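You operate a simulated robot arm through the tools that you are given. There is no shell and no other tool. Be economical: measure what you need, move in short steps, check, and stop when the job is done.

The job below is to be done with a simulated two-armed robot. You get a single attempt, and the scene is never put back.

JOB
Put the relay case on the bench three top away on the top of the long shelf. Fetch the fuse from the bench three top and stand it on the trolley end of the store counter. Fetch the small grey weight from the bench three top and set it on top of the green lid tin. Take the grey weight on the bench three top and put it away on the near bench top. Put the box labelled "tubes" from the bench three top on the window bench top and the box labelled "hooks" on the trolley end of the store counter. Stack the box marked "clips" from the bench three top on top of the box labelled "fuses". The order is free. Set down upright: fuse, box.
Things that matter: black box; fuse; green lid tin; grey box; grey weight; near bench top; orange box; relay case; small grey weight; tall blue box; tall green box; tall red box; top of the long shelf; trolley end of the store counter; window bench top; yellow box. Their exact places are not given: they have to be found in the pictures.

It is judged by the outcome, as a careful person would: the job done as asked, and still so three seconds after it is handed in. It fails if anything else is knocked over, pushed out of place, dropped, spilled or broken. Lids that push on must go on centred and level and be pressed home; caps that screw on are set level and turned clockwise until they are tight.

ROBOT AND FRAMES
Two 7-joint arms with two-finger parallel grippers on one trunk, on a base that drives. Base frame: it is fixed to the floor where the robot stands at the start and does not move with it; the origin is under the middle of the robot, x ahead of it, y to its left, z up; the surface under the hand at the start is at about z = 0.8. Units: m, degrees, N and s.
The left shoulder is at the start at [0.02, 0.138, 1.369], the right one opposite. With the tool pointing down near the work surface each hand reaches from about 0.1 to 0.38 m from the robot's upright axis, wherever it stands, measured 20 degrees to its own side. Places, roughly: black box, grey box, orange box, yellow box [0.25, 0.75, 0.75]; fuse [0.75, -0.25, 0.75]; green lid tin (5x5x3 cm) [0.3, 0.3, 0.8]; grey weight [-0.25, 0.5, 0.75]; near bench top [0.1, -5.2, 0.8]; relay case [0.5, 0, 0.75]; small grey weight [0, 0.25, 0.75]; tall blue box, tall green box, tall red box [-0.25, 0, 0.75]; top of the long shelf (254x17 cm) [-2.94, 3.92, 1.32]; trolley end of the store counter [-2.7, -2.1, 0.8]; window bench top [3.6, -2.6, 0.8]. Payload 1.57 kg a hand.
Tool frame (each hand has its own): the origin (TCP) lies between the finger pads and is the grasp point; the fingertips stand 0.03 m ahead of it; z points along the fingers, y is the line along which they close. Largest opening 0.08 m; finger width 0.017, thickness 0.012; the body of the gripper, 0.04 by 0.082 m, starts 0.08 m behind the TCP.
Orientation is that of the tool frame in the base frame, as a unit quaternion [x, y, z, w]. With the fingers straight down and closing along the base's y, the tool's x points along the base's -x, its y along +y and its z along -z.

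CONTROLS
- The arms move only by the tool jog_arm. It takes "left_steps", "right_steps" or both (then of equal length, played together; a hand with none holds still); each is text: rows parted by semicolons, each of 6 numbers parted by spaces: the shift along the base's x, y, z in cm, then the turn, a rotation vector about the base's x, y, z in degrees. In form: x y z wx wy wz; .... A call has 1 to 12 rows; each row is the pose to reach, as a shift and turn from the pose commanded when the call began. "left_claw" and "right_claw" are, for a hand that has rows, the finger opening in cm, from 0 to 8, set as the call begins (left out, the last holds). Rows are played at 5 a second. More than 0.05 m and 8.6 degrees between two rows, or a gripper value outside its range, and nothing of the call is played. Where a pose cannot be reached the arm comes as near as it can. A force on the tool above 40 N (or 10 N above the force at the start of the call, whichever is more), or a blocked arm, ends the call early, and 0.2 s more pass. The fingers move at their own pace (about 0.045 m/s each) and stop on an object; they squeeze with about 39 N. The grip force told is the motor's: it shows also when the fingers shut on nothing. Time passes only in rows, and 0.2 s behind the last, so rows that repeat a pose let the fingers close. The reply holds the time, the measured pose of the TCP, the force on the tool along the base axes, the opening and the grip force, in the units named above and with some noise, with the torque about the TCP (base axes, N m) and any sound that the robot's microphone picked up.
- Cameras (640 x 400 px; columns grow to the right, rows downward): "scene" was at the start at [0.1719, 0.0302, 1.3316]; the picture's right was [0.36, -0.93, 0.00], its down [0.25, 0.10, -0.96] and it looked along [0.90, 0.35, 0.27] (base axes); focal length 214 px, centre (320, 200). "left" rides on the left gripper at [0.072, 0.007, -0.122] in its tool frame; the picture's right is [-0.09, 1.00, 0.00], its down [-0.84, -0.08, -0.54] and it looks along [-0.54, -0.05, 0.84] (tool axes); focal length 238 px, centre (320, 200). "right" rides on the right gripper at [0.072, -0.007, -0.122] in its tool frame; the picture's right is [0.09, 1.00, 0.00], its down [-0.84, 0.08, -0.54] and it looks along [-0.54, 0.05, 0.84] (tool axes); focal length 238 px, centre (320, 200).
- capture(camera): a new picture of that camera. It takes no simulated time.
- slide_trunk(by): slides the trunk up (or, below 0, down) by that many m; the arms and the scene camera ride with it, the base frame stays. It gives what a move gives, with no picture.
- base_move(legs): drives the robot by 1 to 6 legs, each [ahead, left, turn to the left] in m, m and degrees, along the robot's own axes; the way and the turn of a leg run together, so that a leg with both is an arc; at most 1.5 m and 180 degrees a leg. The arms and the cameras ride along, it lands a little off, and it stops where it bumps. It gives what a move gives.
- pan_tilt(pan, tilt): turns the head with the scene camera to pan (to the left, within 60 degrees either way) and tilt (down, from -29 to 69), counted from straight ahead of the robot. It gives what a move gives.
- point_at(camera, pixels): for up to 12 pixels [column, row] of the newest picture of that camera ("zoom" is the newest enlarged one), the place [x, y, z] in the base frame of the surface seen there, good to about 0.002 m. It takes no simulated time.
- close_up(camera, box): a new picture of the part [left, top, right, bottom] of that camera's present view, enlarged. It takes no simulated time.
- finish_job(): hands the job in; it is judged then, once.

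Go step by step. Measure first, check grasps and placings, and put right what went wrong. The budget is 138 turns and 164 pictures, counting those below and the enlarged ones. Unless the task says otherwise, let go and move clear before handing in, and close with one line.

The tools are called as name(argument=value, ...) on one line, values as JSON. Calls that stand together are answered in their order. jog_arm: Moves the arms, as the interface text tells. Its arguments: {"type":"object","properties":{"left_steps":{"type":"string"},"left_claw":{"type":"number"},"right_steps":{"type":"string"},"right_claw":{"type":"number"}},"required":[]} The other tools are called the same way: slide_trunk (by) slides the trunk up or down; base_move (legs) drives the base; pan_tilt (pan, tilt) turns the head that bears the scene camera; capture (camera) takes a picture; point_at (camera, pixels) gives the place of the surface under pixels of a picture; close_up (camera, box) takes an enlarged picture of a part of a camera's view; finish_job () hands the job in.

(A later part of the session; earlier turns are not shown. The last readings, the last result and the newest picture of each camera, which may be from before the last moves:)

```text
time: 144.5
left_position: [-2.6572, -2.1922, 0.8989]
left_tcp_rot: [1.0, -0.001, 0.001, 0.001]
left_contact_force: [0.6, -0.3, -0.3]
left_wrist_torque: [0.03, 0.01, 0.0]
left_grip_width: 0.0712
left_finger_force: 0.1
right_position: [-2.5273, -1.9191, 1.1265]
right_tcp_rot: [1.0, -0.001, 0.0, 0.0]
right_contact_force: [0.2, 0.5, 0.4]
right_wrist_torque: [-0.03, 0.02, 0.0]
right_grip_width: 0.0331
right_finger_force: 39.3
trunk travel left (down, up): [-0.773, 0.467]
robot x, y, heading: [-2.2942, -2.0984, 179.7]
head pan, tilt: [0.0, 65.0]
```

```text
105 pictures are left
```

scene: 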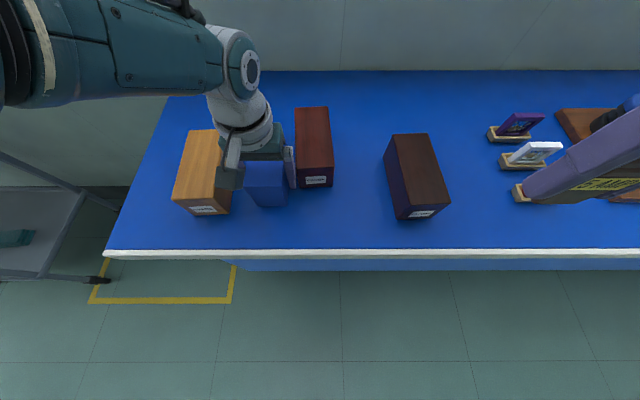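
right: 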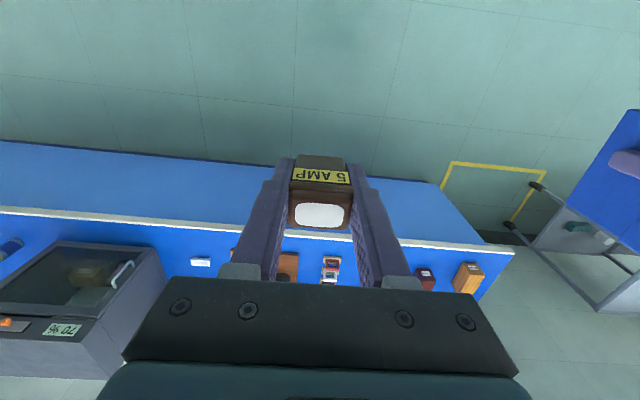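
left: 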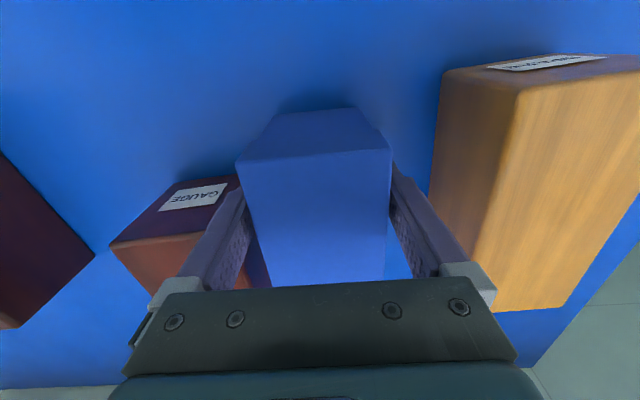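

The HOOKS box stands free. I lift the left hand straight up and back.

jog_arm(left_steps="0 0 4 0 0 0; 0 0 8 0 0 0; 0 0 12 0 0 0; 0 0 16 0 0 0; 4 -1 18 0 0 0; 8 -3 19 0 0 0; 12 -5 19 0 0 0; 12 -5 19 0 0 0", left_claw=7.2)

jog_arm(right_steps="-2 -2 0 0 0 0; -4 -4.5 0 0 0 0; -7 -7 0 0 0 0; -7.5 -8.9 -4 0 0 0; -7.5 -8.9 -8 0 0 0; -7.5 -8.9 -12 0 0 0; -7.5 -8.9 -12 0 0 0")

capture(camera="right")

capture(camera="scene")

```text
time: 146.3
left_position: [-2.7257, -2.1875, 1.0132]
left_tcp_rot: [1.0, -0.002, 0.002, 0.0]
left_contact_force: [-0.1, 0.8, -0.7]
left_wrist_torque: [-0.03, 0.0, 0.01]
left_grip_width: 0.0721
left_finger_force: 0.0
left hand out of reach, approached as far as the arm can: row 1, 2, 3, 4, 5, 6, 7, 8
right_position: [-2.5277, -1.9188, 1.1262]
right_tcp_rot: [1.0, -0.001, 0.0, 0.0]
right_contact_force: [-0.9, -1.0, -1.2]
right_wrist_torque: [0.04, 0.02, 0.03]
right_grip_width: 0.0331
right_finger_force: 39.0
trunk travel left (down, up): [-0.773, 0.467]
robot x, y, heading: [-2.2969, -2.1004, 179.9]
head pan, tilt: [0.0, 65.0]
```

```text
time: 147.9
left_position: [-2.7262, -2.1874, 1.013]
left_tcp_rot: [1.0, -0.001, 0.002, 0.0]
left_contact_force: [0.4, -0.4, 0.1]
left_wrist_torque: [-0.01, 0.01, -0.01]
left_grip_width: 0.0719
left_finger_force: 0.0
right_position: [-2.6021, -2.0065, 1.0054]
right_tcp_rot: [1.0, -0.002, 0.0, 0.0]
right_contact_force: [0.2, 0.2, -0.6]
right_wrist_torque: [-0.04, 0.03, -0.01]
right_grip_width: 0.0332
right_finger_force: 39.0
trunk travel left (down, up): [-0.773, 0.467]
robot x, y, heading: [-2.2906, -2.0991, 179.7]
head pan, tilt: [0.0, 65.0]
```

```text
104 pictures are left
```

right: 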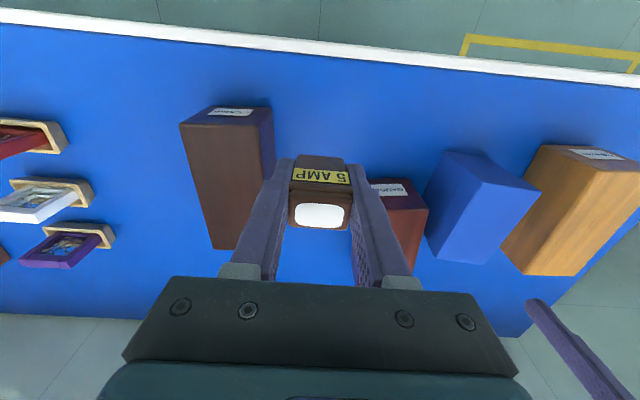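

```text
103 pictures are left
```

scene: 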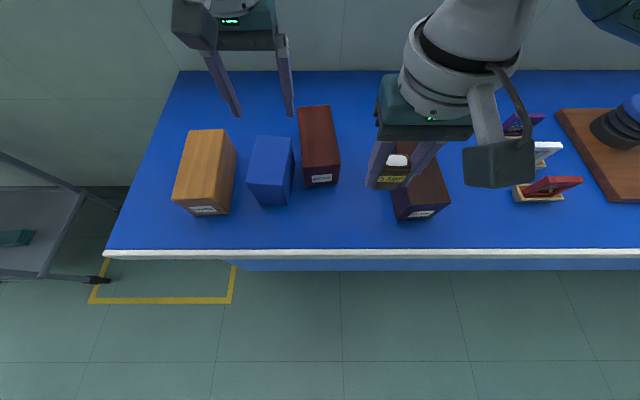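

The HOOKS box stands free in its gap. The left arm went oddly forward; I leave it and set the fuse down first: the right hand is at (−2.602,−2.007), descending 11.5 cm.

jog_arm(right_steps="0 0 -4 0 0 0; 0 0 -8 0 0 0; 0 0 -10.5 0 0 0; 0 0 -11.2 0 0 0; 0 0 -11.5 0 0 0; 0 0 -11.7 0 0 0")

capture(camera="right")

```text
time: 149.3
left_position: [-2.7253, -2.1878, 1.0128]
left_tcp_rot: [1.0, -0.001, 0.002, 0.0]
left_contact_force: [-0.8, -0.3, 1.3]
left_wrist_torque: [0.02, 0.03, 0.02]
left_grip_width: 0.0721
left_finger_force: 0.0
right_position: [-2.6021, -2.0075, 0.8904]
right_tcp_rot: [1.0, -0.002, -0.001, 0.001]
right_contact_force: [0.1, 0.1, -0.6]
right_wrist_torque: [-0.01, -0.02, 0.01]
right_grip_width: 0.0333
right_finger_force: 38.9
trunk travel left (down, up): [-0.773, 0.467]
robot x, y, heading: [-2.2901, -2.0966, 179.8]
head pan, tilt: [0.0, 65.0]
```

```text
102 pictures are left
```

right: 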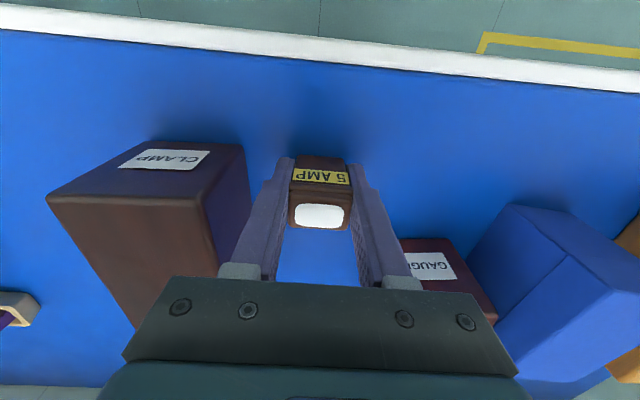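

Almost down; I lower 2 mm further and open to 5.2 cm, then lift clear.

jog_arm(right_steps="0 0 -0.15 0 0 0; 0 0 -0.25 0 0 0; 0 0 -0.25 0 0 0")

jog_arm(right_steps="0 0 0 0 0 0; 0 0 0 0 0 0; 0 0 0 0 0 0; 0 0 3 0 0 0; 0 0 7 0 0 0; 0 0 12 0 0 0; 0 0 16 0 0 0; 4 2 18 0 0 0; 8 4 19 0 0 0; 8 4 19 0 0 0", right_claw=5.2)

capture(camera="scene")

```text
time: 150.1
left_position: [-2.7247, -2.187, 1.0135]
left_tcp_rot: [1.0, -0.001, 0.0, -0.001]
left_contact_force: [0.8, 0.0, -0.8]
left_wrist_torque: [-0.01, 0.0, -0.01]
left_grip_width: 0.0719
left_finger_force: 0.0
right_position: [-2.6027, -2.0073, 0.8888]
right_tcp_rot: [1.0, -0.002, 0.0, 0.0]
right_contact_force: [7.7, 1.5, 26.0]
right_wrist_torque: [0.11, -0.15, -0.02]
right_grip_width: 0.0332
right_finger_force: 39.5
trunk travel left (down, up): [-0.773, 0.467]
robot x, y, heading: [-2.2939, -2.0977, 179.9]
head pan, tilt: [0.0, 65.0]
```

```text
time: 152.3
left_position: [-2.7255, -2.1884, 1.0124]
left_tcp_rot: [1.0, -0.001, 0.002, 0.0]
left_contact_force: [-0.6, 0.0, -1.0]
left_wrist_torque: [0.02, 0.01, 0.01]
left_grip_width: 0.0721
left_finger_force: 0.1
right_position: [-2.5215, -1.9687, 1.0787]
right_tcp_rot: [1.0, -0.002, 0.0, 0.0]
right_contact_force: [-0.1, -0.5, 0.5]
right_wrist_torque: [0.0, 0.01, -0.01]
right_grip_width: 0.0521
right_finger_force: 0.0
trunk travel left (down, up): [-0.773, 0.467]
robot x, y, heading: [-2.2936, -2.0983, 180.1]
head pan, tilt: [0.0, 65.0]
```

```text
101 pictures are left
```

scene: 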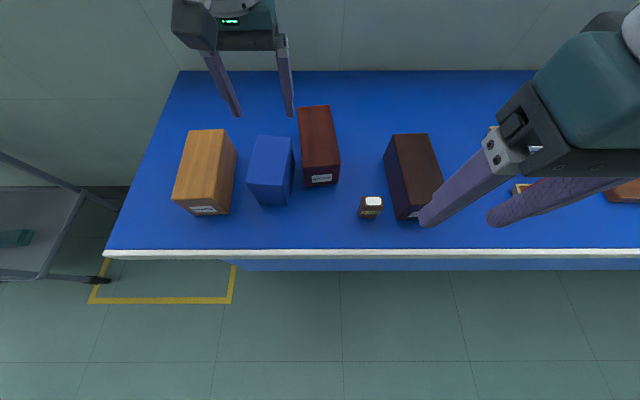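

Both items stand on the trolley end. I raise the trunk, back away and bring the left arm back.

slide_trunk(by=0.4)

base_move(legs=[[-0.6, 0, 0]])

jog_arm(left_steps="4 0 0 0 0 0; 8 0 0 0 0 0; 12 -2 0 0 0 0; 16 -4 0 0 0 0; 16 -4 0 0 0 0")

```text
time: 156.2
left_position: [-2.7253, -2.1877, 1.4129]
left_tcp_rot: [1.0, -0.001, 0.002, 0.0]
left_contact_force: [-0.2, 0.7, -0.3]
left_wrist_torque: [-0.01, -0.01, 0.0]
left_grip_width: 0.0721
left_finger_force: 0.0
right_position: [-2.5223, -1.9682, 1.4774]
right_tcp_rot: [1.0, -0.002, 0.0, 0.0]
right_contact_force: [-0.4, -0.5, 0.0]
right_wrist_torque: [0.01, -0.02, -0.01]
right_grip_width: 0.0518
right_finger_force: 0.1
trunk travel left (down, up): [-1.173, 0.067]
robot x, y, heading: [-2.294, -2.099, 179.7]
head pan, tilt: [0.0, 65.0]
```

```text
time: 159.6
left_position: [-2.1237, -2.1893, 1.4127]
left_tcp_rot: [1.0, -0.001, 0.001, 0.0]
left_contact_force: [0.2, -0.1, -0.5]
left_wrist_torque: [0.01, 0.03, -0.01]
left_grip_width: 0.072
left_finger_force: 0.1
right_position: [-1.9205, -1.9698, 1.4777]
right_tcp_rot: [1.0, -0.002, 0.0, 0.0]
right_contact_force: [-0.2, 0.7, 0.4]
right_wrist_torque: [-0.01, 0.0, 0.0]
right_grip_width: 0.052
right_finger_force: 0.1
trunk travel left (down, up): [-1.173, 0.067]
robot x, y, heading: [-1.6904, -2.105, 179.8]
head pan, tilt: [0.0, 65.0]
```

```text
time: 160.8
left_position: [-2.0841, -2.1916, 1.3398]
left_tcp_rot: [1.0, -0.001, 0.002, 0.0]
left_contact_force: [1.1, 0.1, -0.2]
left_wrist_torque: [0.02, -0.01, 0.0]
left_grip_width: 0.0719
left_finger_force: 0.1
left hand out of reach, approached as far as the arm can: row 1, 2, 3, 4, 5
right_position: [-1.9202, -1.9694, 1.477]
right_tcp_rot: [1.0, -0.002, 0.0, -0.001]
right_contact_force: [0.3, 0.4, -0.1]
right_wrist_torque: [0.01, -0.01, -0.02]
right_grip_width: 0.0521
right_finger_force: 0.0
trunk travel left (down, up): [-1.173, 0.067]
robot x, y, heading: [-1.692, -2.0985, 180.0]
head pan, tilt: [0.0, 65.0]
```

The left arm is stretched straight and stuck there. I try steering its target back inside reach (down and nearer), well clear of everything here.

jog_arm(left_steps="-2 0 -4 0 0 0; -4 0 -8 0 0 0; -6 0 -12 0 0 0; -8 0 -16 0 0 0; -10 0 -20 0 0 0; -12 0 -24 0 0 0; -12 0 -28 0 0 0; -12 0 -32 0 0 0; -12 0 -32 0 0 0")

capture(camera="scene")

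```text
time: 162.8
left_position: [-2.0133, -2.2303, 1.2437]
left_tcp_rot: [1.0, -0.001, 0.001, 0.001]
left_contact_force: [0.5, -0.2, -0.7]
left_wrist_torque: [0.0, 0.02, -0.05]
left_grip_width: 0.0721
left_finger_force: 0.1
left hand out of reach, approached as far as the arm can: row 1, 2, 3, 4, 5, 6, 7, 8, 9
right_position: [-1.9206, -1.9704, 1.4776]
right_tcp_rot: [1.0, -0.001, 0.0, 0.0]
right_contact_force: [-0.1, 0.0, 0.2]
right_wrist_torque: [0.02, 0.01, 0.01]
right_grip_width: 0.052
right_finger_force: 0.1
trunk travel left (down, up): [-1.173, 0.067]
robot x, y, heading: [-1.6964, -2.102, 180.0]
head pan, tilt: [0.0, 65.0]
```

```text
100 pictures are left
```

scene: 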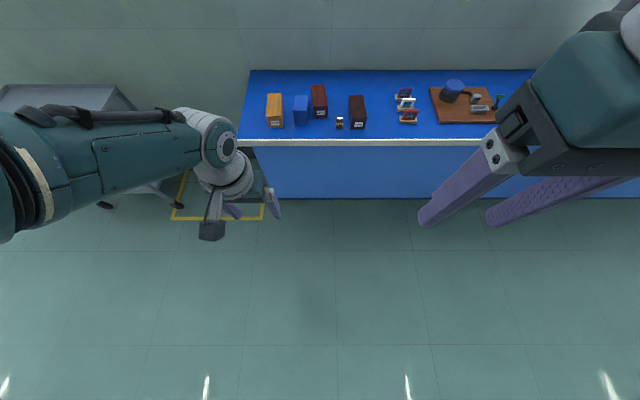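

The forearm is bent outward, so some joint sits at a limit. I try a yaw of the tool while moving the target to a comfortable place to free it.

jog_arm(left_steps="-2 1 3 0 0 8; -3 2 6 0 0 16; -4 3 9 0 0 24; -4 4 12 0 0 32; -4 5 15 0 0 40; -4 5 15 0 0 40")

```text
time: 164.2
left_position: [-2.0549, -2.1787, 1.398]
left_tcp_rot: [0.94, 0.342, 0.001, -0.001]
left_contact_force: [-0.2, 0.6, -0.3]
left_wrist_torque: [-0.01, -0.01, -0.01]
left_grip_width: 0.0719
left_finger_force: 0.1
right_position: [-1.92, -1.9702, 1.4775]
right_tcp_rot: [1.0, -0.002, 0.0, 0.001]
right_contact_force: [-0.6, 0.1, -0.5]
right_wrist_torque: [0.02, 0.02, 0.01]
right_grip_width: 0.052
right_finger_force: 0.0
trunk travel left (down, up): [-1.173, 0.067]
robot x, y, heading: [-1.6918, -2.099, 179.8]
head pan, tilt: [0.0, 65.0]
```

It is free again. I fold the arm back to a comfortable place, then undo the yaw.

jog_arm(left_steps="4 -2 3 0 0 0; 8 -4 6 0 0 0; 12 -6 9 0 0 0; 15 -8 11 0 0 0; 15 -8 11 0 0 -8; 15 -8 11 0 0 -16; 15 -8 11 0 0 -24; 15 -8 11 0 0 -32; 15 -8 11 0 0 -40; 15 -8 11 0 0 -40", left_claw=8)

```text
refused: row 1 steps farther than a row can; nothing moved
```

jog_arm(left_steps="3 -2 2 0 0 0; 6 -4 4 0 0 0; 9 -6 6 0 0 0; 12 -8 8 0 0 0; 15 -8 11 0 0 0; 15 -8 11 0 0 -8; 15 -8 11 0 0 -16; 15 -8 11 0 0 -24; 15 -8 11 0 0 -32; 15 -8 11 0 0 -40; 15 -8 11 0 0 -40", left_claw=8)

capture(camera="scene")

```text
time: 166.6
left_position: [-1.9051, -2.2596, 1.5076]
left_tcp_rot: [1.0, -0.002, 0.001, 0.0]
left_contact_force: [0.3, -0.5, 0.0]
left_wrist_torque: [0.02, -0.01, 0.03]
left_grip_width: 0.0797
left_finger_force: 0.0
right_position: [-1.9205, -1.9696, 1.4776]
right_tcp_rot: [1.0, -0.001, 0.0, 0.001]
right_contact_force: [-0.9, 0.6, 0.2]
right_wrist_torque: [-0.03, 0.01, -0.01]
right_grip_width: 0.0521
right_finger_force: 0.0
trunk travel left (down, up): [-1.173, 0.067]
robot x, y, heading: [-1.6937, -2.0974, 179.9]
head pan, tilt: [0.0, 65.0]
```

```text
99 pictures are left
```

scene: 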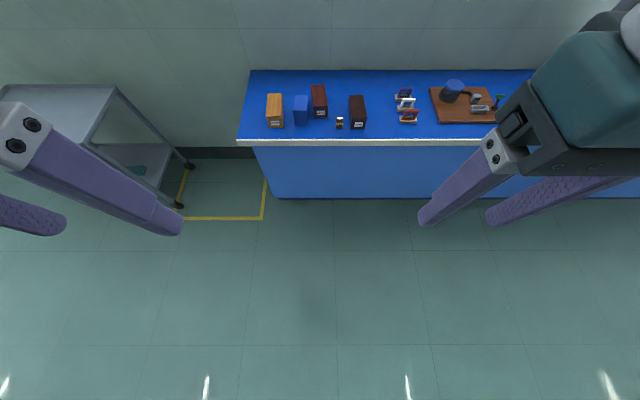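

The left arm is restored and both placed items stand well. Next I go for the two weights from the +y side, facing −y, away from the stand's disc.

base_move(legs=[[0, 0, 90], [-1.4, 0, 0], [-1.362, 0, 0], [0, 1.0, 0], [0, 0.534, 0]])

capture(camera="scene")

```text
time: 191.3
left_position: [-0.0514, 0.489, 1.5085]
left_tcp_rot: [0.703, 0.711, 0.001, 0.0]
left_contact_force: [0.7, -0.2, -0.3]
left_wrist_torque: [-0.01, -0.04, 0.0]
left_grip_width: 0.08
left_finger_force: 0.1
right_position: [-0.3403, 0.4687, 1.4768]
right_tcp_rot: [0.705, 0.71, 0.0, 0.0]
right_contact_force: [0.2, -0.7, 0.1]
right_wrist_torque: [-0.01, 0.0, -0.02]
right_grip_width: 0.0521
right_finger_force: 0.1
trunk travel left (down, up): [-1.173, 0.067]
robot x, y, heading: [-0.2165, 0.7009, -89.7]
head pan, tilt: [0.0, 65.0]
```

```text
98 pictures are left
```

scene: 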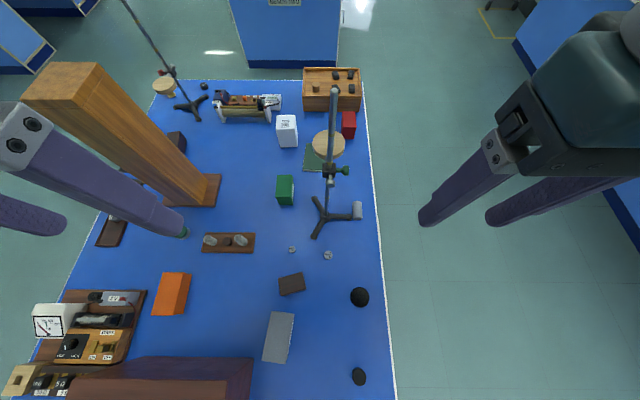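

The two grey weights are at (328,255) and (292,249). I zoom and measure.

close_up(camera="scene", box=[250, 220, 390, 310])

point_at(camera="zoom", pixels=[[352, 160], [336, 160], [368, 160], [190, 130], [176, 130], [204, 132], [352, 145], [352, 178], [190, 120], [190, 143], [180, 290], [480, 350]])

```text
4.44 times, centred on (320, 265) of scene
```

zoom: 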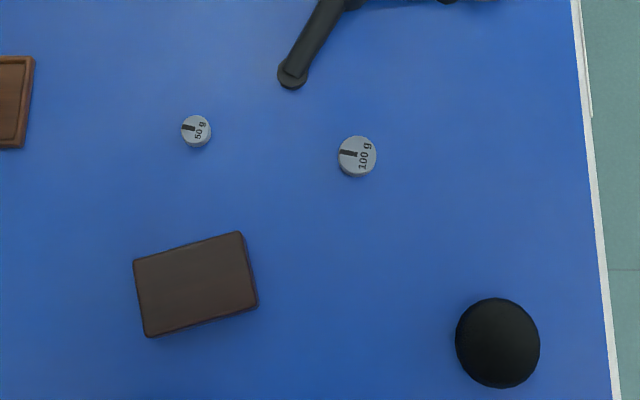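

```text
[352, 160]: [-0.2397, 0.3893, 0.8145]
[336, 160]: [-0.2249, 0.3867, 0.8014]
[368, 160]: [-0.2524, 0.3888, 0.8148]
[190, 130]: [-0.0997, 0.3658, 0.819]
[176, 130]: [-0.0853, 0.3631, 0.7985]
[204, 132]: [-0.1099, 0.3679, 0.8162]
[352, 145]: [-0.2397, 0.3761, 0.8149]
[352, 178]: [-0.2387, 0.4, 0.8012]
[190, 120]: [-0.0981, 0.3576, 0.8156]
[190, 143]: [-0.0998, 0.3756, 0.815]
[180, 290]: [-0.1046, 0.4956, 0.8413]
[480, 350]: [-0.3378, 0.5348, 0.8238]
```

100 g weight at (−0.2445,0.385), Ø33 mm; 50 g at (−0.1045,0.366), Ø26 mm; both ~15 mm high. I centre the robot and lower the trunk.

base_move(legs=[[0.04, 0.047, -0.3]])

slide_trunk(by=-0.4)

capture(camera="right")

capture(camera="left")

```text
time: 192.3
left_position: [-0.0038, 0.4495, 1.5093]
left_tcp_rot: [0.705, 0.709, 0.001, -0.001]
left_contact_force: [0.0, -0.1, 0.5]
left_wrist_torque: [0.02, -0.02, 0.03]
left_grip_width: 0.0798
left_finger_force: 0.0
right_position: [-0.2949, 0.4291, 1.4764]
right_tcp_rot: [0.706, 0.708, 0.001, 0.001]
right_contact_force: [0.7, 0.1, -0.7]
right_wrist_torque: [-0.03, -0.02, 0.0]
right_grip_width: 0.0519
right_finger_force: 0.0
trunk travel left (down, up): [-1.173, 0.067]
robot x, y, heading: [-0.1652, 0.6598, -89.8]
head pan, tilt: [0.0, 65.0]
```

```text
time: 196.1
left_position: [-0.0056, 0.4484, 1.109]
left_tcp_rot: [0.705, 0.709, 0.001, -0.001]
left_contact_force: [-0.3, 0.1, -0.4]
left_wrist_torque: [0.05, -0.02, -0.04]
left_grip_width: 0.08
left_finger_force: 0.0
right_position: [-0.2947, 0.4302, 1.0776]
right_tcp_rot: [0.706, 0.708, 0.001, -0.001]
right_contact_force: [0.2, 0.1, -0.3]
right_wrist_torque: [0.02, 0.01, 0.0]
right_grip_width: 0.0517
right_finger_force: 0.0
trunk travel left (down, up): [-0.773, 0.467]
robot x, y, heading: [-0.1659, 0.6615, -89.6]
head pan, tilt: [0.0, 65.0]
```

```text
96 pictures are left
```

right: 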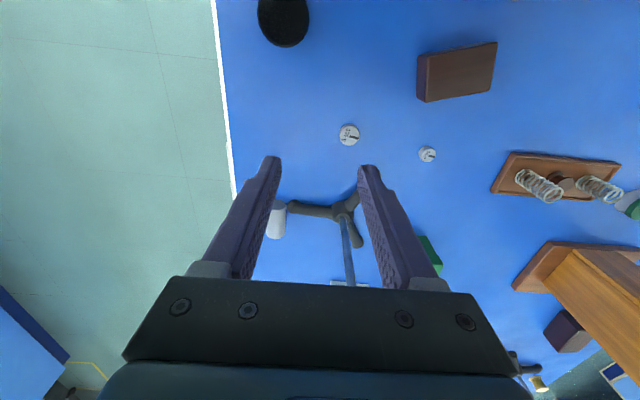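

```text
95 pictures are left
```

left: 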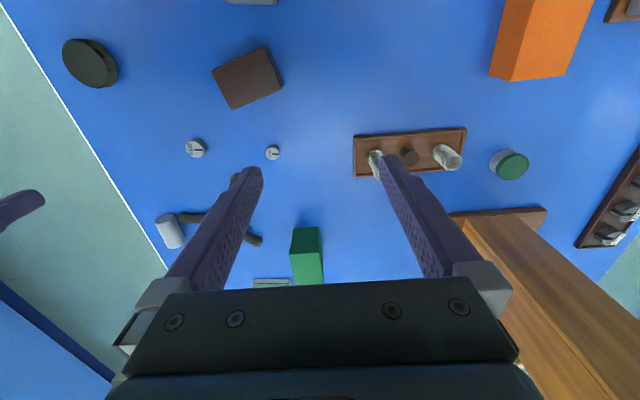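

I bring the right hand over the 100 g weight.

jog_arm(right_steps="2.5 -2.2 0 0 0 0; 5 -4.5 0 0 0 0; 5 -4.5 -4.5 0 0 0; 5 -4.5 -9 0 0 0; 5 -4.5 -13.5 0 0 0; 5 -4.5 -17 0 0 0; 5 -4.5 -17 0 0 0", right_claw=6)

capture(camera="right")

point_at(camera="left", pixels=[[273, 151], [195, 146]])

```text
time: 197.7
left_position: [-0.0042, 0.4472, 1.1088]
left_tcp_rot: [0.706, 0.709, 0.002, -0.001]
left_contact_force: [-0.8, -0.4, 0.6]
left_wrist_torque: [0.01, -0.02, 0.01]
left_grip_width: 0.08
left_finger_force: 0.1
right_position: [-0.2435, 0.3843, 0.9071]
right_tcp_rot: [0.705, 0.709, -0.001, 0.0]
right_contact_force: [-0.3, -0.6, -0.7]
right_wrist_torque: [0.03, 0.03, 0.05]
right_grip_width: 0.0599
right_finger_force: 0.1
trunk travel left (down, up): [-0.773, 0.467]
robot x, y, heading: [-0.1641, 0.6616, -89.7]
head pan, tilt: [0.0, 65.0]
```

```text
94 pictures are left
```

right: 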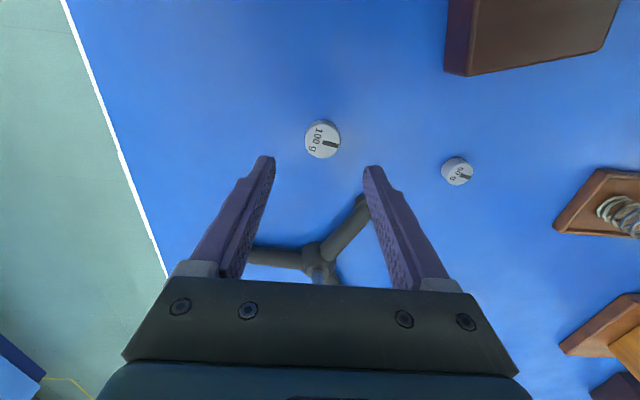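

```text
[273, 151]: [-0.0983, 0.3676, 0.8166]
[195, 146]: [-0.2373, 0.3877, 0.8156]
```

I check the weight and the nearby stand foot in this view.

point_at(camera="right", pixels=[[322, 140], [308, 140], [337, 140], [322, 123], [360, 205], [345, 225], [457, 171]])

```text
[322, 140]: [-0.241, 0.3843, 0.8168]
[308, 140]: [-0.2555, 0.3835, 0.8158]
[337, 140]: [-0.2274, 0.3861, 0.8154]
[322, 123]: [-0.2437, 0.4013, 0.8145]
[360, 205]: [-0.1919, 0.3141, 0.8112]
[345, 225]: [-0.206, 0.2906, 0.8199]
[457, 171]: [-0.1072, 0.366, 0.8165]
```

Centred within 2 mm. I descend, close and lift.

jog_arm(right_steps="0.2 0 -4 0 0 0; 0.2 0 -7 0 0 0; 0.2 0 -7.5 0 0 0; 0.2 0 -7.5 0 0 0")

jog_arm(right_steps="0 0 0 0 0 0; 0 0 0 0 0 0; 0 0 0 0 0 0; 0 0 0 0 0 0; 0 0 4 0 0 0; 0 1 8 0 0 0; -1 2 12 0 0 0; -3 3 16 0 0 0; -6 4 20 0 0 0; -6 4 20 0 0 0", right_claw=2.4)

capture(camera="right")

```text
time: 198.7
left_position: [-0.0057, 0.4486, 1.1092]
left_tcp_rot: [0.705, 0.709, 0.001, -0.001]
left_contact_force: [-0.1, 0.6, 0.1]
left_wrist_torque: [0.0, -0.03, 0.0]
left_grip_width: 0.08
left_finger_force: 0.0
right_position: [-0.2428, 0.3856, 0.8326]
right_tcp_rot: [0.706, 0.709, 0.0, 0.001]
right_contact_force: [0.2, 0.3, -0.6]
right_wrist_torque: [0.02, 0.0, -0.01]
right_grip_width: 0.0603
right_finger_force: 0.0
trunk travel left (down, up): [-0.773, 0.467]
robot x, y, heading: [-0.1641, 0.6641, -89.8]
head pan, tilt: [0.0, 65.0]
```

```text
refused: row 9 steps farther than a row can; nothing moved
```

```text
93 pictures are left
```

right: 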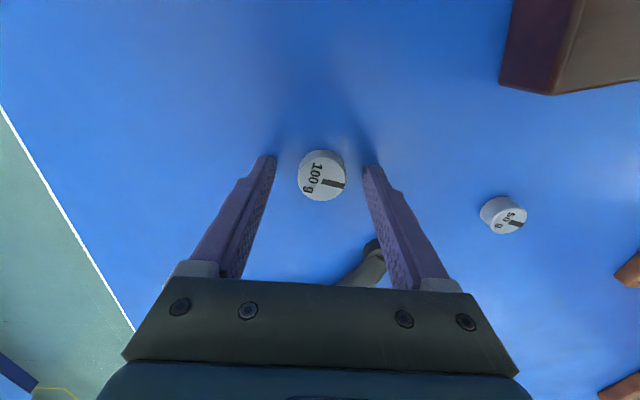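

The weight lies right between the fingertips. I close and lift (smaller rows).

jog_arm(right_steps="0 0 0 0 0 0; 0 0 0 0 0 0; 0 0 0 0 0 0; 0 0 0 0 0 0; 0 0 4 0 0 0; 0 1 8 0 0 0; -1 2 12 0 0 0; -3 3 16 0 0 0; -6 4 19 0 0 0; -6 4 19 0 0 0", right_claw=2.4)

jog_arm(left_steps="-3 -3 0 0 0 0; -6 -6 0 0 0 0; -9.9 -8.2 0 0 0 0; -9.9 -8.2 -5 0 0 0; -9.9 -8.2 -10 0 0 0; -9.9 -8.2 -15 0 0 0; -9.9 -8.2 -20 0 0 0; -9.9 -8.2 -20 0 0 0", left_claw=5.5)

capture(camera="left")

capture(camera="right")

```text
time: 200.9
left_position: [-0.0047, 0.4477, 1.1095]
left_tcp_rot: [0.705, 0.709, 0.001, -0.001]
left_contact_force: [-0.1, 0.0, -0.3]
left_wrist_torque: [-0.01, -0.03, 0.02]
left_grip_width: 0.0799
left_finger_force: 0.0
right_position: [-0.3032, 0.4252, 1.0242]
right_tcp_rot: [0.706, 0.708, 0.0, 0.001]
right_contact_force: [0.0, -0.6, 0.1]
right_wrist_torque: [0.01, -0.01, -0.03]
right_grip_width: 0.0315
right_finger_force: 39.0
trunk travel left (down, up): [-0.773, 0.467]
robot x, y, heading: [-0.1631, 0.6616, -89.6]
head pan, tilt: [0.0, 65.0]
```

```text
time: 202.7
left_position: [-0.103, 0.3667, 0.9082]
left_tcp_rot: [0.705, 0.709, 0.001, 0.0]
left_contact_force: [0.1, 0.5, 0.8]
left_wrist_torque: [-0.01, 0.0, 0.01]
left_grip_width: 0.0551
left_finger_force: 0.1
right_position: [-0.3022, 0.4246, 1.023]
right_tcp_rot: [0.706, 0.708, 0.0, 0.0]
right_contact_force: [0.3, 0.0, -0.3]
right_wrist_torque: [-0.04, 0.0, 0.0]
right_grip_width: 0.0317
right_finger_force: 39.4
trunk travel left (down, up): [-0.773, 0.467]
robot x, y, heading: [-0.1645, 0.6604, -90.0]
head pan, tilt: [0.0, 65.0]
```

```text
92 pictures are left
```

left: 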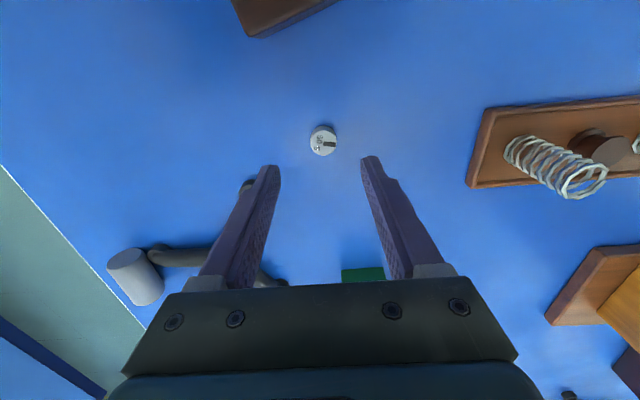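

```text
91 pictures are left
```

right: 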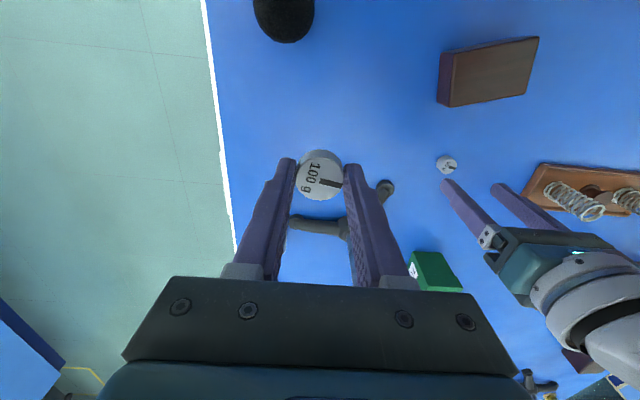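

The 100 g weight is held. The 50 g weight is at (323,141) in the left view; I check its place and descend.

point_at(camera="left", pixels=[[323, 141], [312, 141], [335, 141], [323, 128]])

```text
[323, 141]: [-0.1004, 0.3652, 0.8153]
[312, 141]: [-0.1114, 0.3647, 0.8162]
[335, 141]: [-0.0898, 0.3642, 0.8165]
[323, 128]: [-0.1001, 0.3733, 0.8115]
```

jog_arm(left_steps="0.2 -0.2 -4 0 0 0; 0.2 -0.2 -7.6 0 0 0; 0.2 -0.2 -7.6 0 0 0")

jog_arm(left_steps="0 0 0 0 0 0; 0 0 0 0 0 0; 0 0 0 0 0 0; 0 0 0 0 0 0; 0 0 4 0 0 0; 1 1 8 0 0 0; 2 2 12 0 0 0; 3 3 16 0 0 0; 5 5 19 0 0 0; 5 5 19 0 0 0", left_claw=1.6)

capture(camera="left")

```text
time: 203.5
left_position: [-0.098, 0.3708, 0.8382]
left_tcp_rot: [0.706, 0.709, 0.001, 0.0]
left_contact_force: [-0.1, 0.6, 0.0]
left_wrist_torque: [-0.07, -0.03, -0.04]
left_grip_width: 0.055
left_finger_force: 0.1
left hand out of reach, approached as far as the arm can: row 2, 3
right_position: [-0.3029, 0.4247, 1.0239]
right_tcp_rot: [0.706, 0.708, 0.0, 0.0]
right_contact_force: [-0.1, 0.5, -2.3]
right_wrist_torque: [-0.03, 0.02, -0.01]
right_grip_width: 0.0317
right_finger_force: 38.9
trunk travel left (down, up): [-0.773, 0.467]
robot x, y, heading: [-0.1634, 0.6603, -89.6]
head pan, tilt: [0.0, 65.0]
```

```text
time: 205.7
left_position: [-0.0481, 0.4207, 1.0269]
left_tcp_rot: [0.705, 0.709, 0.001, -0.001]
left_contact_force: [-0.4, -0.3, -1.3]
left_wrist_torque: [0.04, 0.02, 0.02]
left_grip_width: 0.0232
left_finger_force: 36.1
right_position: [-0.3012, 0.424, 1.0218]
right_tcp_rot: [0.705, 0.709, 0.0, 0.0]
right_contact_force: [-0.3, -0.1, -1.5]
right_wrist_torque: [-0.01, 0.02, -0.01]
right_grip_width: 0.0316
right_finger_force: 38.8
trunk travel left (down, up): [-0.773, 0.467]
robot x, y, heading: [-0.16, 0.657, -89.7]
head pan, tilt: [0.0, 65.0]
```

```text
90 pictures are left
```

left: 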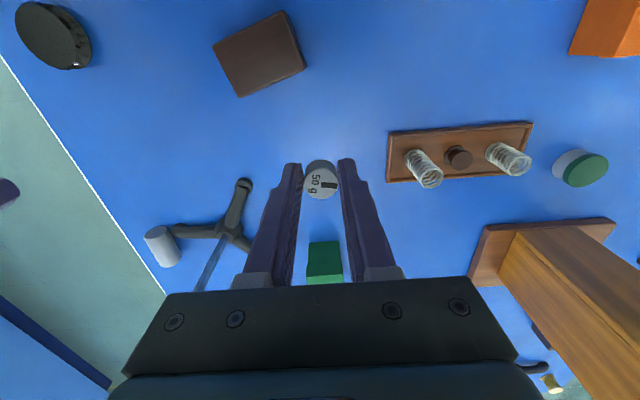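

The 50 g weight is held. I tuck the right hand back, raise the trunk and drive to the tin, facing +x beside the post.

jog_arm(right_steps="-2 2.5 2 0 0 0; -4 5 4 0 0 0; -6 7.5 6 0 0 0; -6 7.5 6 0 0 0")

slide_trunk(by=0.4)

slide_trunk(by=0.06)

base_move(legs=[[0, 0, 90], [0, -0.48, 0], [0.19, 0, 0]])

pan_tilt(pan=30, tilt=69)

capture(camera="left")

capture(camera="scene")

```text
time: 206.7
left_position: [-0.0489, 0.4204, 1.0274]
left_tcp_rot: [0.705, 0.709, 0.001, -0.001]
left_contact_force: [-0.2, -0.1, -0.6]
left_wrist_torque: [0.0, 0.0, 0.01]
left_grip_width: 0.0232
left_finger_force: 36.0
right_position: [-0.3615, 0.4831, 1.0708]
right_tcp_rot: [0.706, 0.708, 0.001, 0.0]
right_contact_force: [1.0, 0.1, -0.9]
right_wrist_torque: [0.03, 0.02, -0.01]
right_grip_width: 0.0313
right_finger_force: 39.1
right hand out of reach, approached as far as the arm can: row 3, 4
trunk travel left (down, up): [-0.773, 0.467]
robot x, y, heading: [-0.1626, 0.6571, -89.6]
head pan, tilt: [0.0, 65.0]
```

```text
time: 210.5
left_position: [-0.0484, 0.4194, 1.4286]
left_tcp_rot: [0.705, 0.709, 0.001, -0.001]
left_contact_force: [-0.6, -0.7, -0.8]
left_wrist_torque: [0.01, 0.01, 0.01]
left_grip_width: 0.0233
left_finger_force: 35.5
right_position: [-0.3608, 0.4834, 1.4719]
right_tcp_rot: [0.706, 0.708, 0.0, 0.0]
right_contact_force: [-0.1, -0.6, -0.2]
right_wrist_torque: [-0.01, 0.01, 0.03]
right_grip_width: 0.0315
right_finger_force: 38.9
trunk travel left (down, up): [-1.173, 0.067]
robot x, y, heading: [-0.163, 0.659, -89.6]
head pan, tilt: [0.0, 65.0]
```

```text
time: 211.5
left_position: [-0.0486, 0.4205, 1.4871]
left_tcp_rot: [0.705, 0.709, 0.002, -0.002]
left_contact_force: [0.3, -0.1, -0.4]
left_wrist_torque: [0.01, -0.01, 0.01]
left_grip_width: 0.0235
left_finger_force: 35.5
right_position: [-0.3616, 0.4833, 1.5313]
right_tcp_rot: [0.706, 0.708, 0.0, 0.0]
right_contact_force: [0.6, 0.1, -0.6]
right_wrist_torque: [0.02, 0.02, -0.01]
right_grip_width: 0.0313
right_finger_force: 38.9
trunk travel left (down, up): [-1.233, 0.007]
robot x, y, heading: [-0.1639, 0.6579, -89.7]
head pan, tilt: [0.0, 65.0]
```

```text
time: 219.4
left_position: [0.2672, 0.2993, 1.486]
left_tcp_rot: [-0.004, 1.0, 0.0, -0.002]
left_contact_force: [0.0, 0.3, -0.5]
left_wrist_torque: [0.02, 0.0, 0.0]
left_grip_width: 0.0233
left_finger_force: 35.5
right_position: [0.2048, -0.0143, 1.5329]
right_tcp_rot: [-0.002, 1.0, 0.0, 0.0]
right_contact_force: [-0.2, -0.2, -0.8]
right_wrist_torque: [-0.02, -0.02, -0.03]
right_grip_width: 0.0315
right_finger_force: 39.0
trunk travel left (down, up): [-1.233, 0.007]
robot x, y, heading: [0.03, 0.1839, 0.6]
head pan, tilt: [0.0, 65.0]
```

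```text
time: 220.3
left_position: [0.2659, 0.2992, 1.4875]
left_tcp_rot: [-0.004, 1.0, 0.0, -0.001]
left_contact_force: [0.1, -0.6, -1.1]
left_wrist_torque: [0.0, 0.02, 0.01]
left_grip_width: 0.0233
left_finger_force: 36.3
right_position: [0.2035, -0.0125, 1.5312]
right_tcp_rot: [-0.003, 1.0, 0.0, 0.0]
right_contact_force: [-0.6, -0.5, -0.3]
right_wrist_torque: [-0.01, -0.02, -0.02]
right_grip_width: 0.0317
right_finger_force: 39.2
trunk travel left (down, up): [-1.233, 0.007]
robot x, y, heading: [0.0251, 0.1832, 0.2]
head pan, tilt: [30.0, 68.8]
```

```text
89 pictures are left
```

left: 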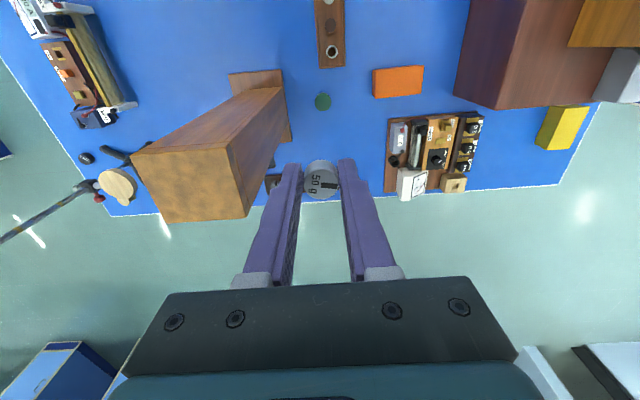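

```text
88 pictures are left
```

scene: 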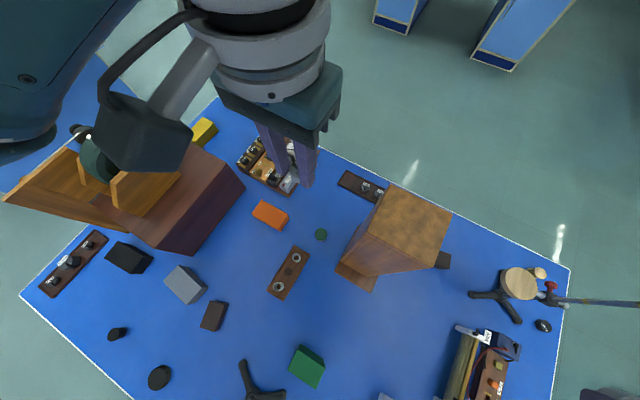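

The weight is centred in the left claw; the green tin is at (322,102). I measure the tin and lower the trunk.

close_up(camera="left", box=[290, 84, 354, 124])

point_at(camera="zoom", pixels=[[320, 180], [260, 180], [390, 180], [320, 110], [320, 250]])

slide_trunk(by=-0.4)

slide_trunk(by=-0.08)

capture(camera="left")

```text
10.00 times, centred on (322, 104) of left
```

zoom: 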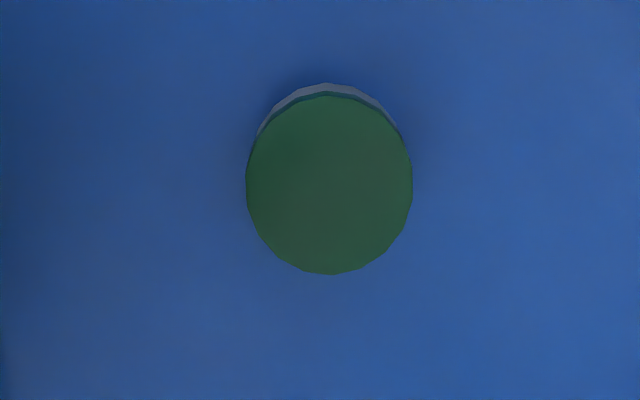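

```text
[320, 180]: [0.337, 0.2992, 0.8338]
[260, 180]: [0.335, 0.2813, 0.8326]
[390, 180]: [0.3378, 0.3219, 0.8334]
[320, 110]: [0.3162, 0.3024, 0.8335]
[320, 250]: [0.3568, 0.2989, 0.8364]
```

```text
time: 224.1
left_position: [0.2672, 0.3012, 1.0883]
left_tcp_rot: [-0.003, 1.0, 0.0, -0.002]
left_contact_force: [0.3, -0.6, -1.5]
left_wrist_torque: [-0.01, -0.05, -0.02]
left_grip_width: 0.0233
left_finger_force: 35.3
right_position: [0.2032, -0.0138, 1.1323]
right_tcp_rot: [-0.002, 1.0, 0.0, 0.0]
right_contact_force: [0.3, 0.0, -0.9]
right_wrist_torque: [0.03, -0.01, 0.01]
right_grip_width: 0.0315
right_finger_force: 38.9
trunk travel left (down, up): [-0.833, 0.407]
robot x, y, heading: [0.027, 0.1816, 0.2]
head pan, tilt: [30.0, 68.8]
```

```text
time: 225.3
left_position: [0.2673, 0.3005, 1.0071]
left_tcp_rot: [-0.003, 1.0, 0.0, -0.003]
left_contact_force: [0.1, 0.5, -1.2]
left_wrist_torque: [-0.01, 0.0, 0.02]
left_grip_width: 0.0234
left_finger_force: 35.7
right_position: [0.2035, -0.0148, 1.0529]
right_tcp_rot: [-0.003, 1.0, 0.0, 0.0]
right_contact_force: [1.0, 0.2, -0.3]
right_wrist_torque: [0.02, 0.01, 0.0]
right_grip_width: 0.0316
right_finger_force: 38.9
trunk travel left (down, up): [-0.753, 0.487]
robot x, y, heading: [0.0293, 0.1845, 0.8]
head pan, tilt: [30.0, 68.8]
```

```text
86 pictures are left
```

left: 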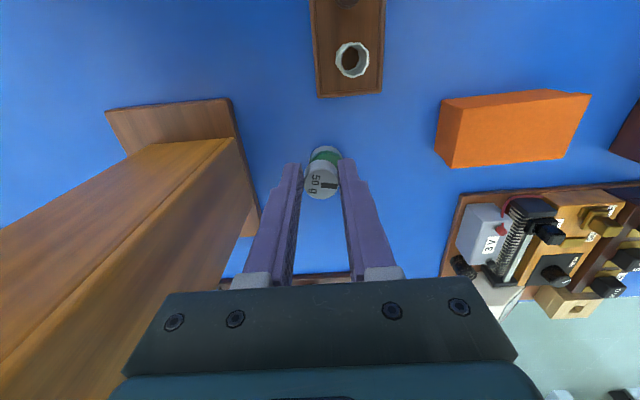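

Tin centre ≈ (0.338,0.302), top 0.834. I measure the weight's place in the claw.

point_at(camera="left", pixels=[[322, 178], [312, 175], [332, 190], [320, 165], [322, 193], [330, 155]])

```text
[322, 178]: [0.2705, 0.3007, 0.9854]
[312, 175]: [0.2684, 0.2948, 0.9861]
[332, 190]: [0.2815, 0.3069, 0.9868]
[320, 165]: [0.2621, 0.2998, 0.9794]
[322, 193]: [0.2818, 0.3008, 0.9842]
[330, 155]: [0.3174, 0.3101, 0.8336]
```

Weight centre is 5 mm ahead of the TCP. I move it over the tin centre and lower gently.

jog_arm(left_steps="2.2 0 0 0 0 0; 4.4 0.1 0 0 0 0; 6.6 0.15 0 0 0 0; 6.6 0.15 -4 0 0 0; 6.6 0.15 -8 0 0 0; 6.6 0.15 -11 0 0 0; 6.6 0.15 -12.5 0 0 0; 6.6 0.15 -12.5 0 0 0")

capture(camera="left")

```text
time: 227.1
left_position: [0.3345, 0.301, 0.8818]
left_tcp_rot: [-0.003, 1.0, 0.001, -0.001]
left_contact_force: [-1.0, 0.3, -0.7]
left_wrist_torque: [-0.01, 0.02, -0.01]
left_grip_width: 0.0232
left_finger_force: 36.2
right_position: [0.2031, -0.0133, 1.0513]
right_tcp_rot: [-0.002, 1.0, -0.001, 0.0]
right_contact_force: [-0.8, 0.9, 0.1]
right_wrist_torque: [-0.03, 0.0, 0.02]
right_grip_width: 0.0314
right_finger_force: 39.2
trunk travel left (down, up): [-0.753, 0.487]
robot x, y, heading: [0.0235, 0.1801, 0.1]
head pan, tilt: [30.0, 68.8]
```

```text
85 pictures are left
```

left: 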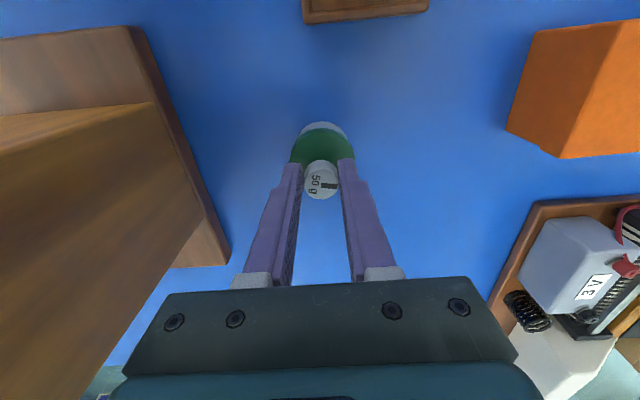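

I check the tin's visible rim points against the weight.

close_up(camera="left", box=[272, 110, 368, 220])

point_at(camera="left", pixels=[[322, 131], [294, 158], [351, 156], [322, 155], [322, 180], [322, 197], [310, 140]])

```text
3.64 times, centred on (320, 165) of left
```

zoom: 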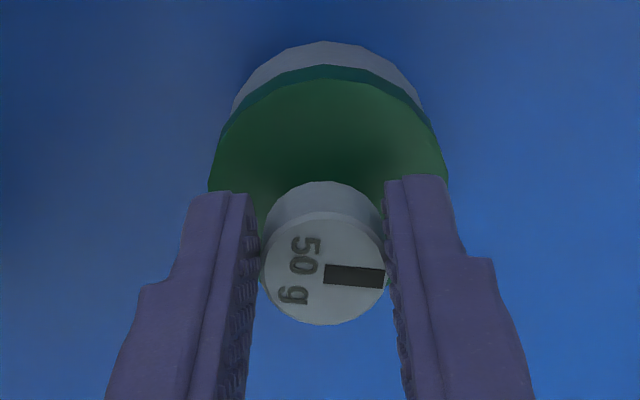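

```text
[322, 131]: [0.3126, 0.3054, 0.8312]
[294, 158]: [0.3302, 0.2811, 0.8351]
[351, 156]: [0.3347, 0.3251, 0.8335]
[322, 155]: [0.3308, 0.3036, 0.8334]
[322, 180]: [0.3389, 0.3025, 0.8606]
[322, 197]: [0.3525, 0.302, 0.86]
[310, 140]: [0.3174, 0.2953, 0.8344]
```

The weight is within ~2 mm of the tin's centre. I lower the last 9 mm in small steps.

jog_arm(left_steps="-0.2 0.1 -0.5 0 0 0; -0.2 0.1 -0.8 0 0 0; -0.2 0.1 -0.95 0 0 0; -0.2 0.1 -1.05 0 0 0; -0.2 0.1 -1.05 0 0 0")

capture(camera="left")

```text
time: 228.3
left_position: [0.3317, 0.3015, 0.8716]
left_tcp_rot: [-0.003, 1.0, -0.001, -0.001]
left_contact_force: [0.3, 0.5, -0.6]
left_wrist_torque: [-0.02, 0.02, -0.03]
left_grip_width: 0.0231
left_finger_force: 36.4
right_position: [0.2029, -0.0137, 1.0512]
right_tcp_rot: [-0.003, 1.0, 0.0, 0.0]
right_contact_force: [-0.4, -0.1, -0.3]
right_wrist_torque: [-0.02, 0.0, 0.01]
right_grip_width: 0.0314
right_finger_force: 39.0
trunk travel left (down, up): [-0.753, 0.487]
robot x, y, heading: [0.0273, 0.181, 0.2]
head pan, tilt: [30.0, 68.8]
```

```text
83 pictures are left
```

left: 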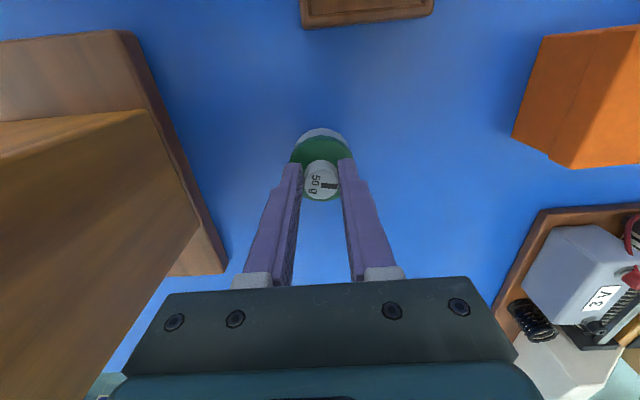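

jog_arm(left_steps="0 0 -0.1 0 0 0; 0 0 -0.2 0 0 0; 0 0 -0.2 0 0 0")

```text
time: 229.1
left_position: [0.331, 0.3024, 0.8701]
left_tcp_rot: [-0.003, 1.0, 0.0, -0.001]
left_contact_force: [-0.7, -0.6, 0.5]
left_wrist_torque: [-0.01, -0.01, 0.01]
left_grip_width: 0.0234
left_finger_force: 35.5
right_position: [0.2036, -0.0134, 1.0522]
right_tcp_rot: [-0.001, 1.0, 0.0, 0.0]
right_contact_force: [0.1, -0.4, -0.8]
right_wrist_torque: [-0.03, 0.03, -0.01]
right_grip_width: 0.0314
right_finger_force: 39.2
trunk travel left (down, up): [-0.753, 0.487]
robot x, y, heading: [0.0314, 0.186, 0.6]
head pan, tilt: [30.0, 68.8]
```

jog_arm(left_steps="0 0 -0.1 0 0 0; 0 0 -0.2 0 0 0; 0 0 -0.2 0 0 0")

close_up(camera="left", box=[272, 110, 368, 220])

```text
time: 229.9
left_position: [0.333, 0.3034, 0.8684]
left_tcp_rot: [-0.003, 1.0, 0.0, -0.001]
left_contact_force: [-1.2, -0.4, 6.2]
left_wrist_torque: [0.01, 0.03, -0.03]
left_grip_width: 0.0237
left_finger_force: 35.4
right_position: [0.2036, -0.0131, 1.0518]
right_tcp_rot: [-0.002, 1.0, 0.0, 0.0]
right_contact_force: [-0.3, -0.2, -0.3]
right_wrist_torque: [0.0, -0.01, 0.0]
right_grip_width: 0.0316
right_finger_force: 38.9
trunk travel left (down, up): [-0.753, 0.487]
robot x, y, heading: [0.0264, 0.1835, 0.2]
head pan, tilt: [30.0, 68.8]
```

```text
3.64 times, centred on (320, 165) of left
```

zoom: 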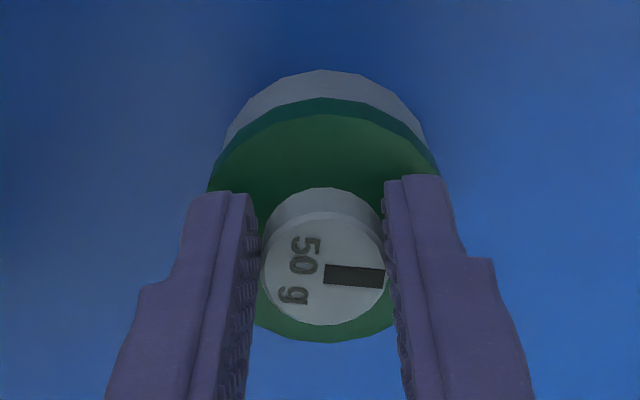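

Contact (6 N) and well centred. I release, lift straight up, and look.

jog_arm(left_steps="0 0 0 0 0 0; 0 0 0 0 0 0; 0 0 0 0 0 0; 0 0 3 0 0 0; 0 0 6 0 0 0; -2 0 9 0 0 0; -5 0 12 0 0 0; -8 0 15 0 0 0; -8 0 15 0 0 0", left_claw=4.5)

capture(camera="left")

```text
time: 231.9
left_position: [0.2517, 0.3028, 1.0168]
left_tcp_rot: [-0.003, 1.0, 0.001, -0.002]
left_contact_force: [0.2, 0.6, -0.4]
left_wrist_torque: [-0.04, -0.01, 0.02]
left_grip_width: 0.045
left_finger_force: 0.0
right_position: [0.2046, -0.0133, 1.0527]
right_tcp_rot: [-0.002, 1.0, 0.0, 0.0]
right_contact_force: [-0.3, -0.3, -0.7]
right_wrist_torque: [0.02, -0.01, 0.0]
right_grip_width: 0.0314
right_finger_force: 38.9
trunk travel left (down, up): [-0.753, 0.487]
robot x, y, heading: [0.0318, 0.1861, 0.4]
head pan, tilt: [30.0, 68.8]
```

```text
81 pictures are left
```

left: 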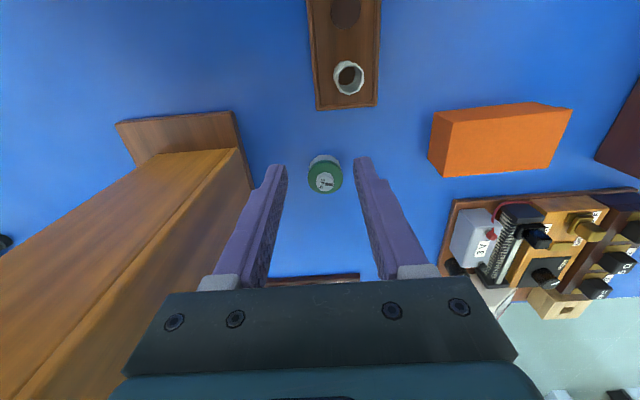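

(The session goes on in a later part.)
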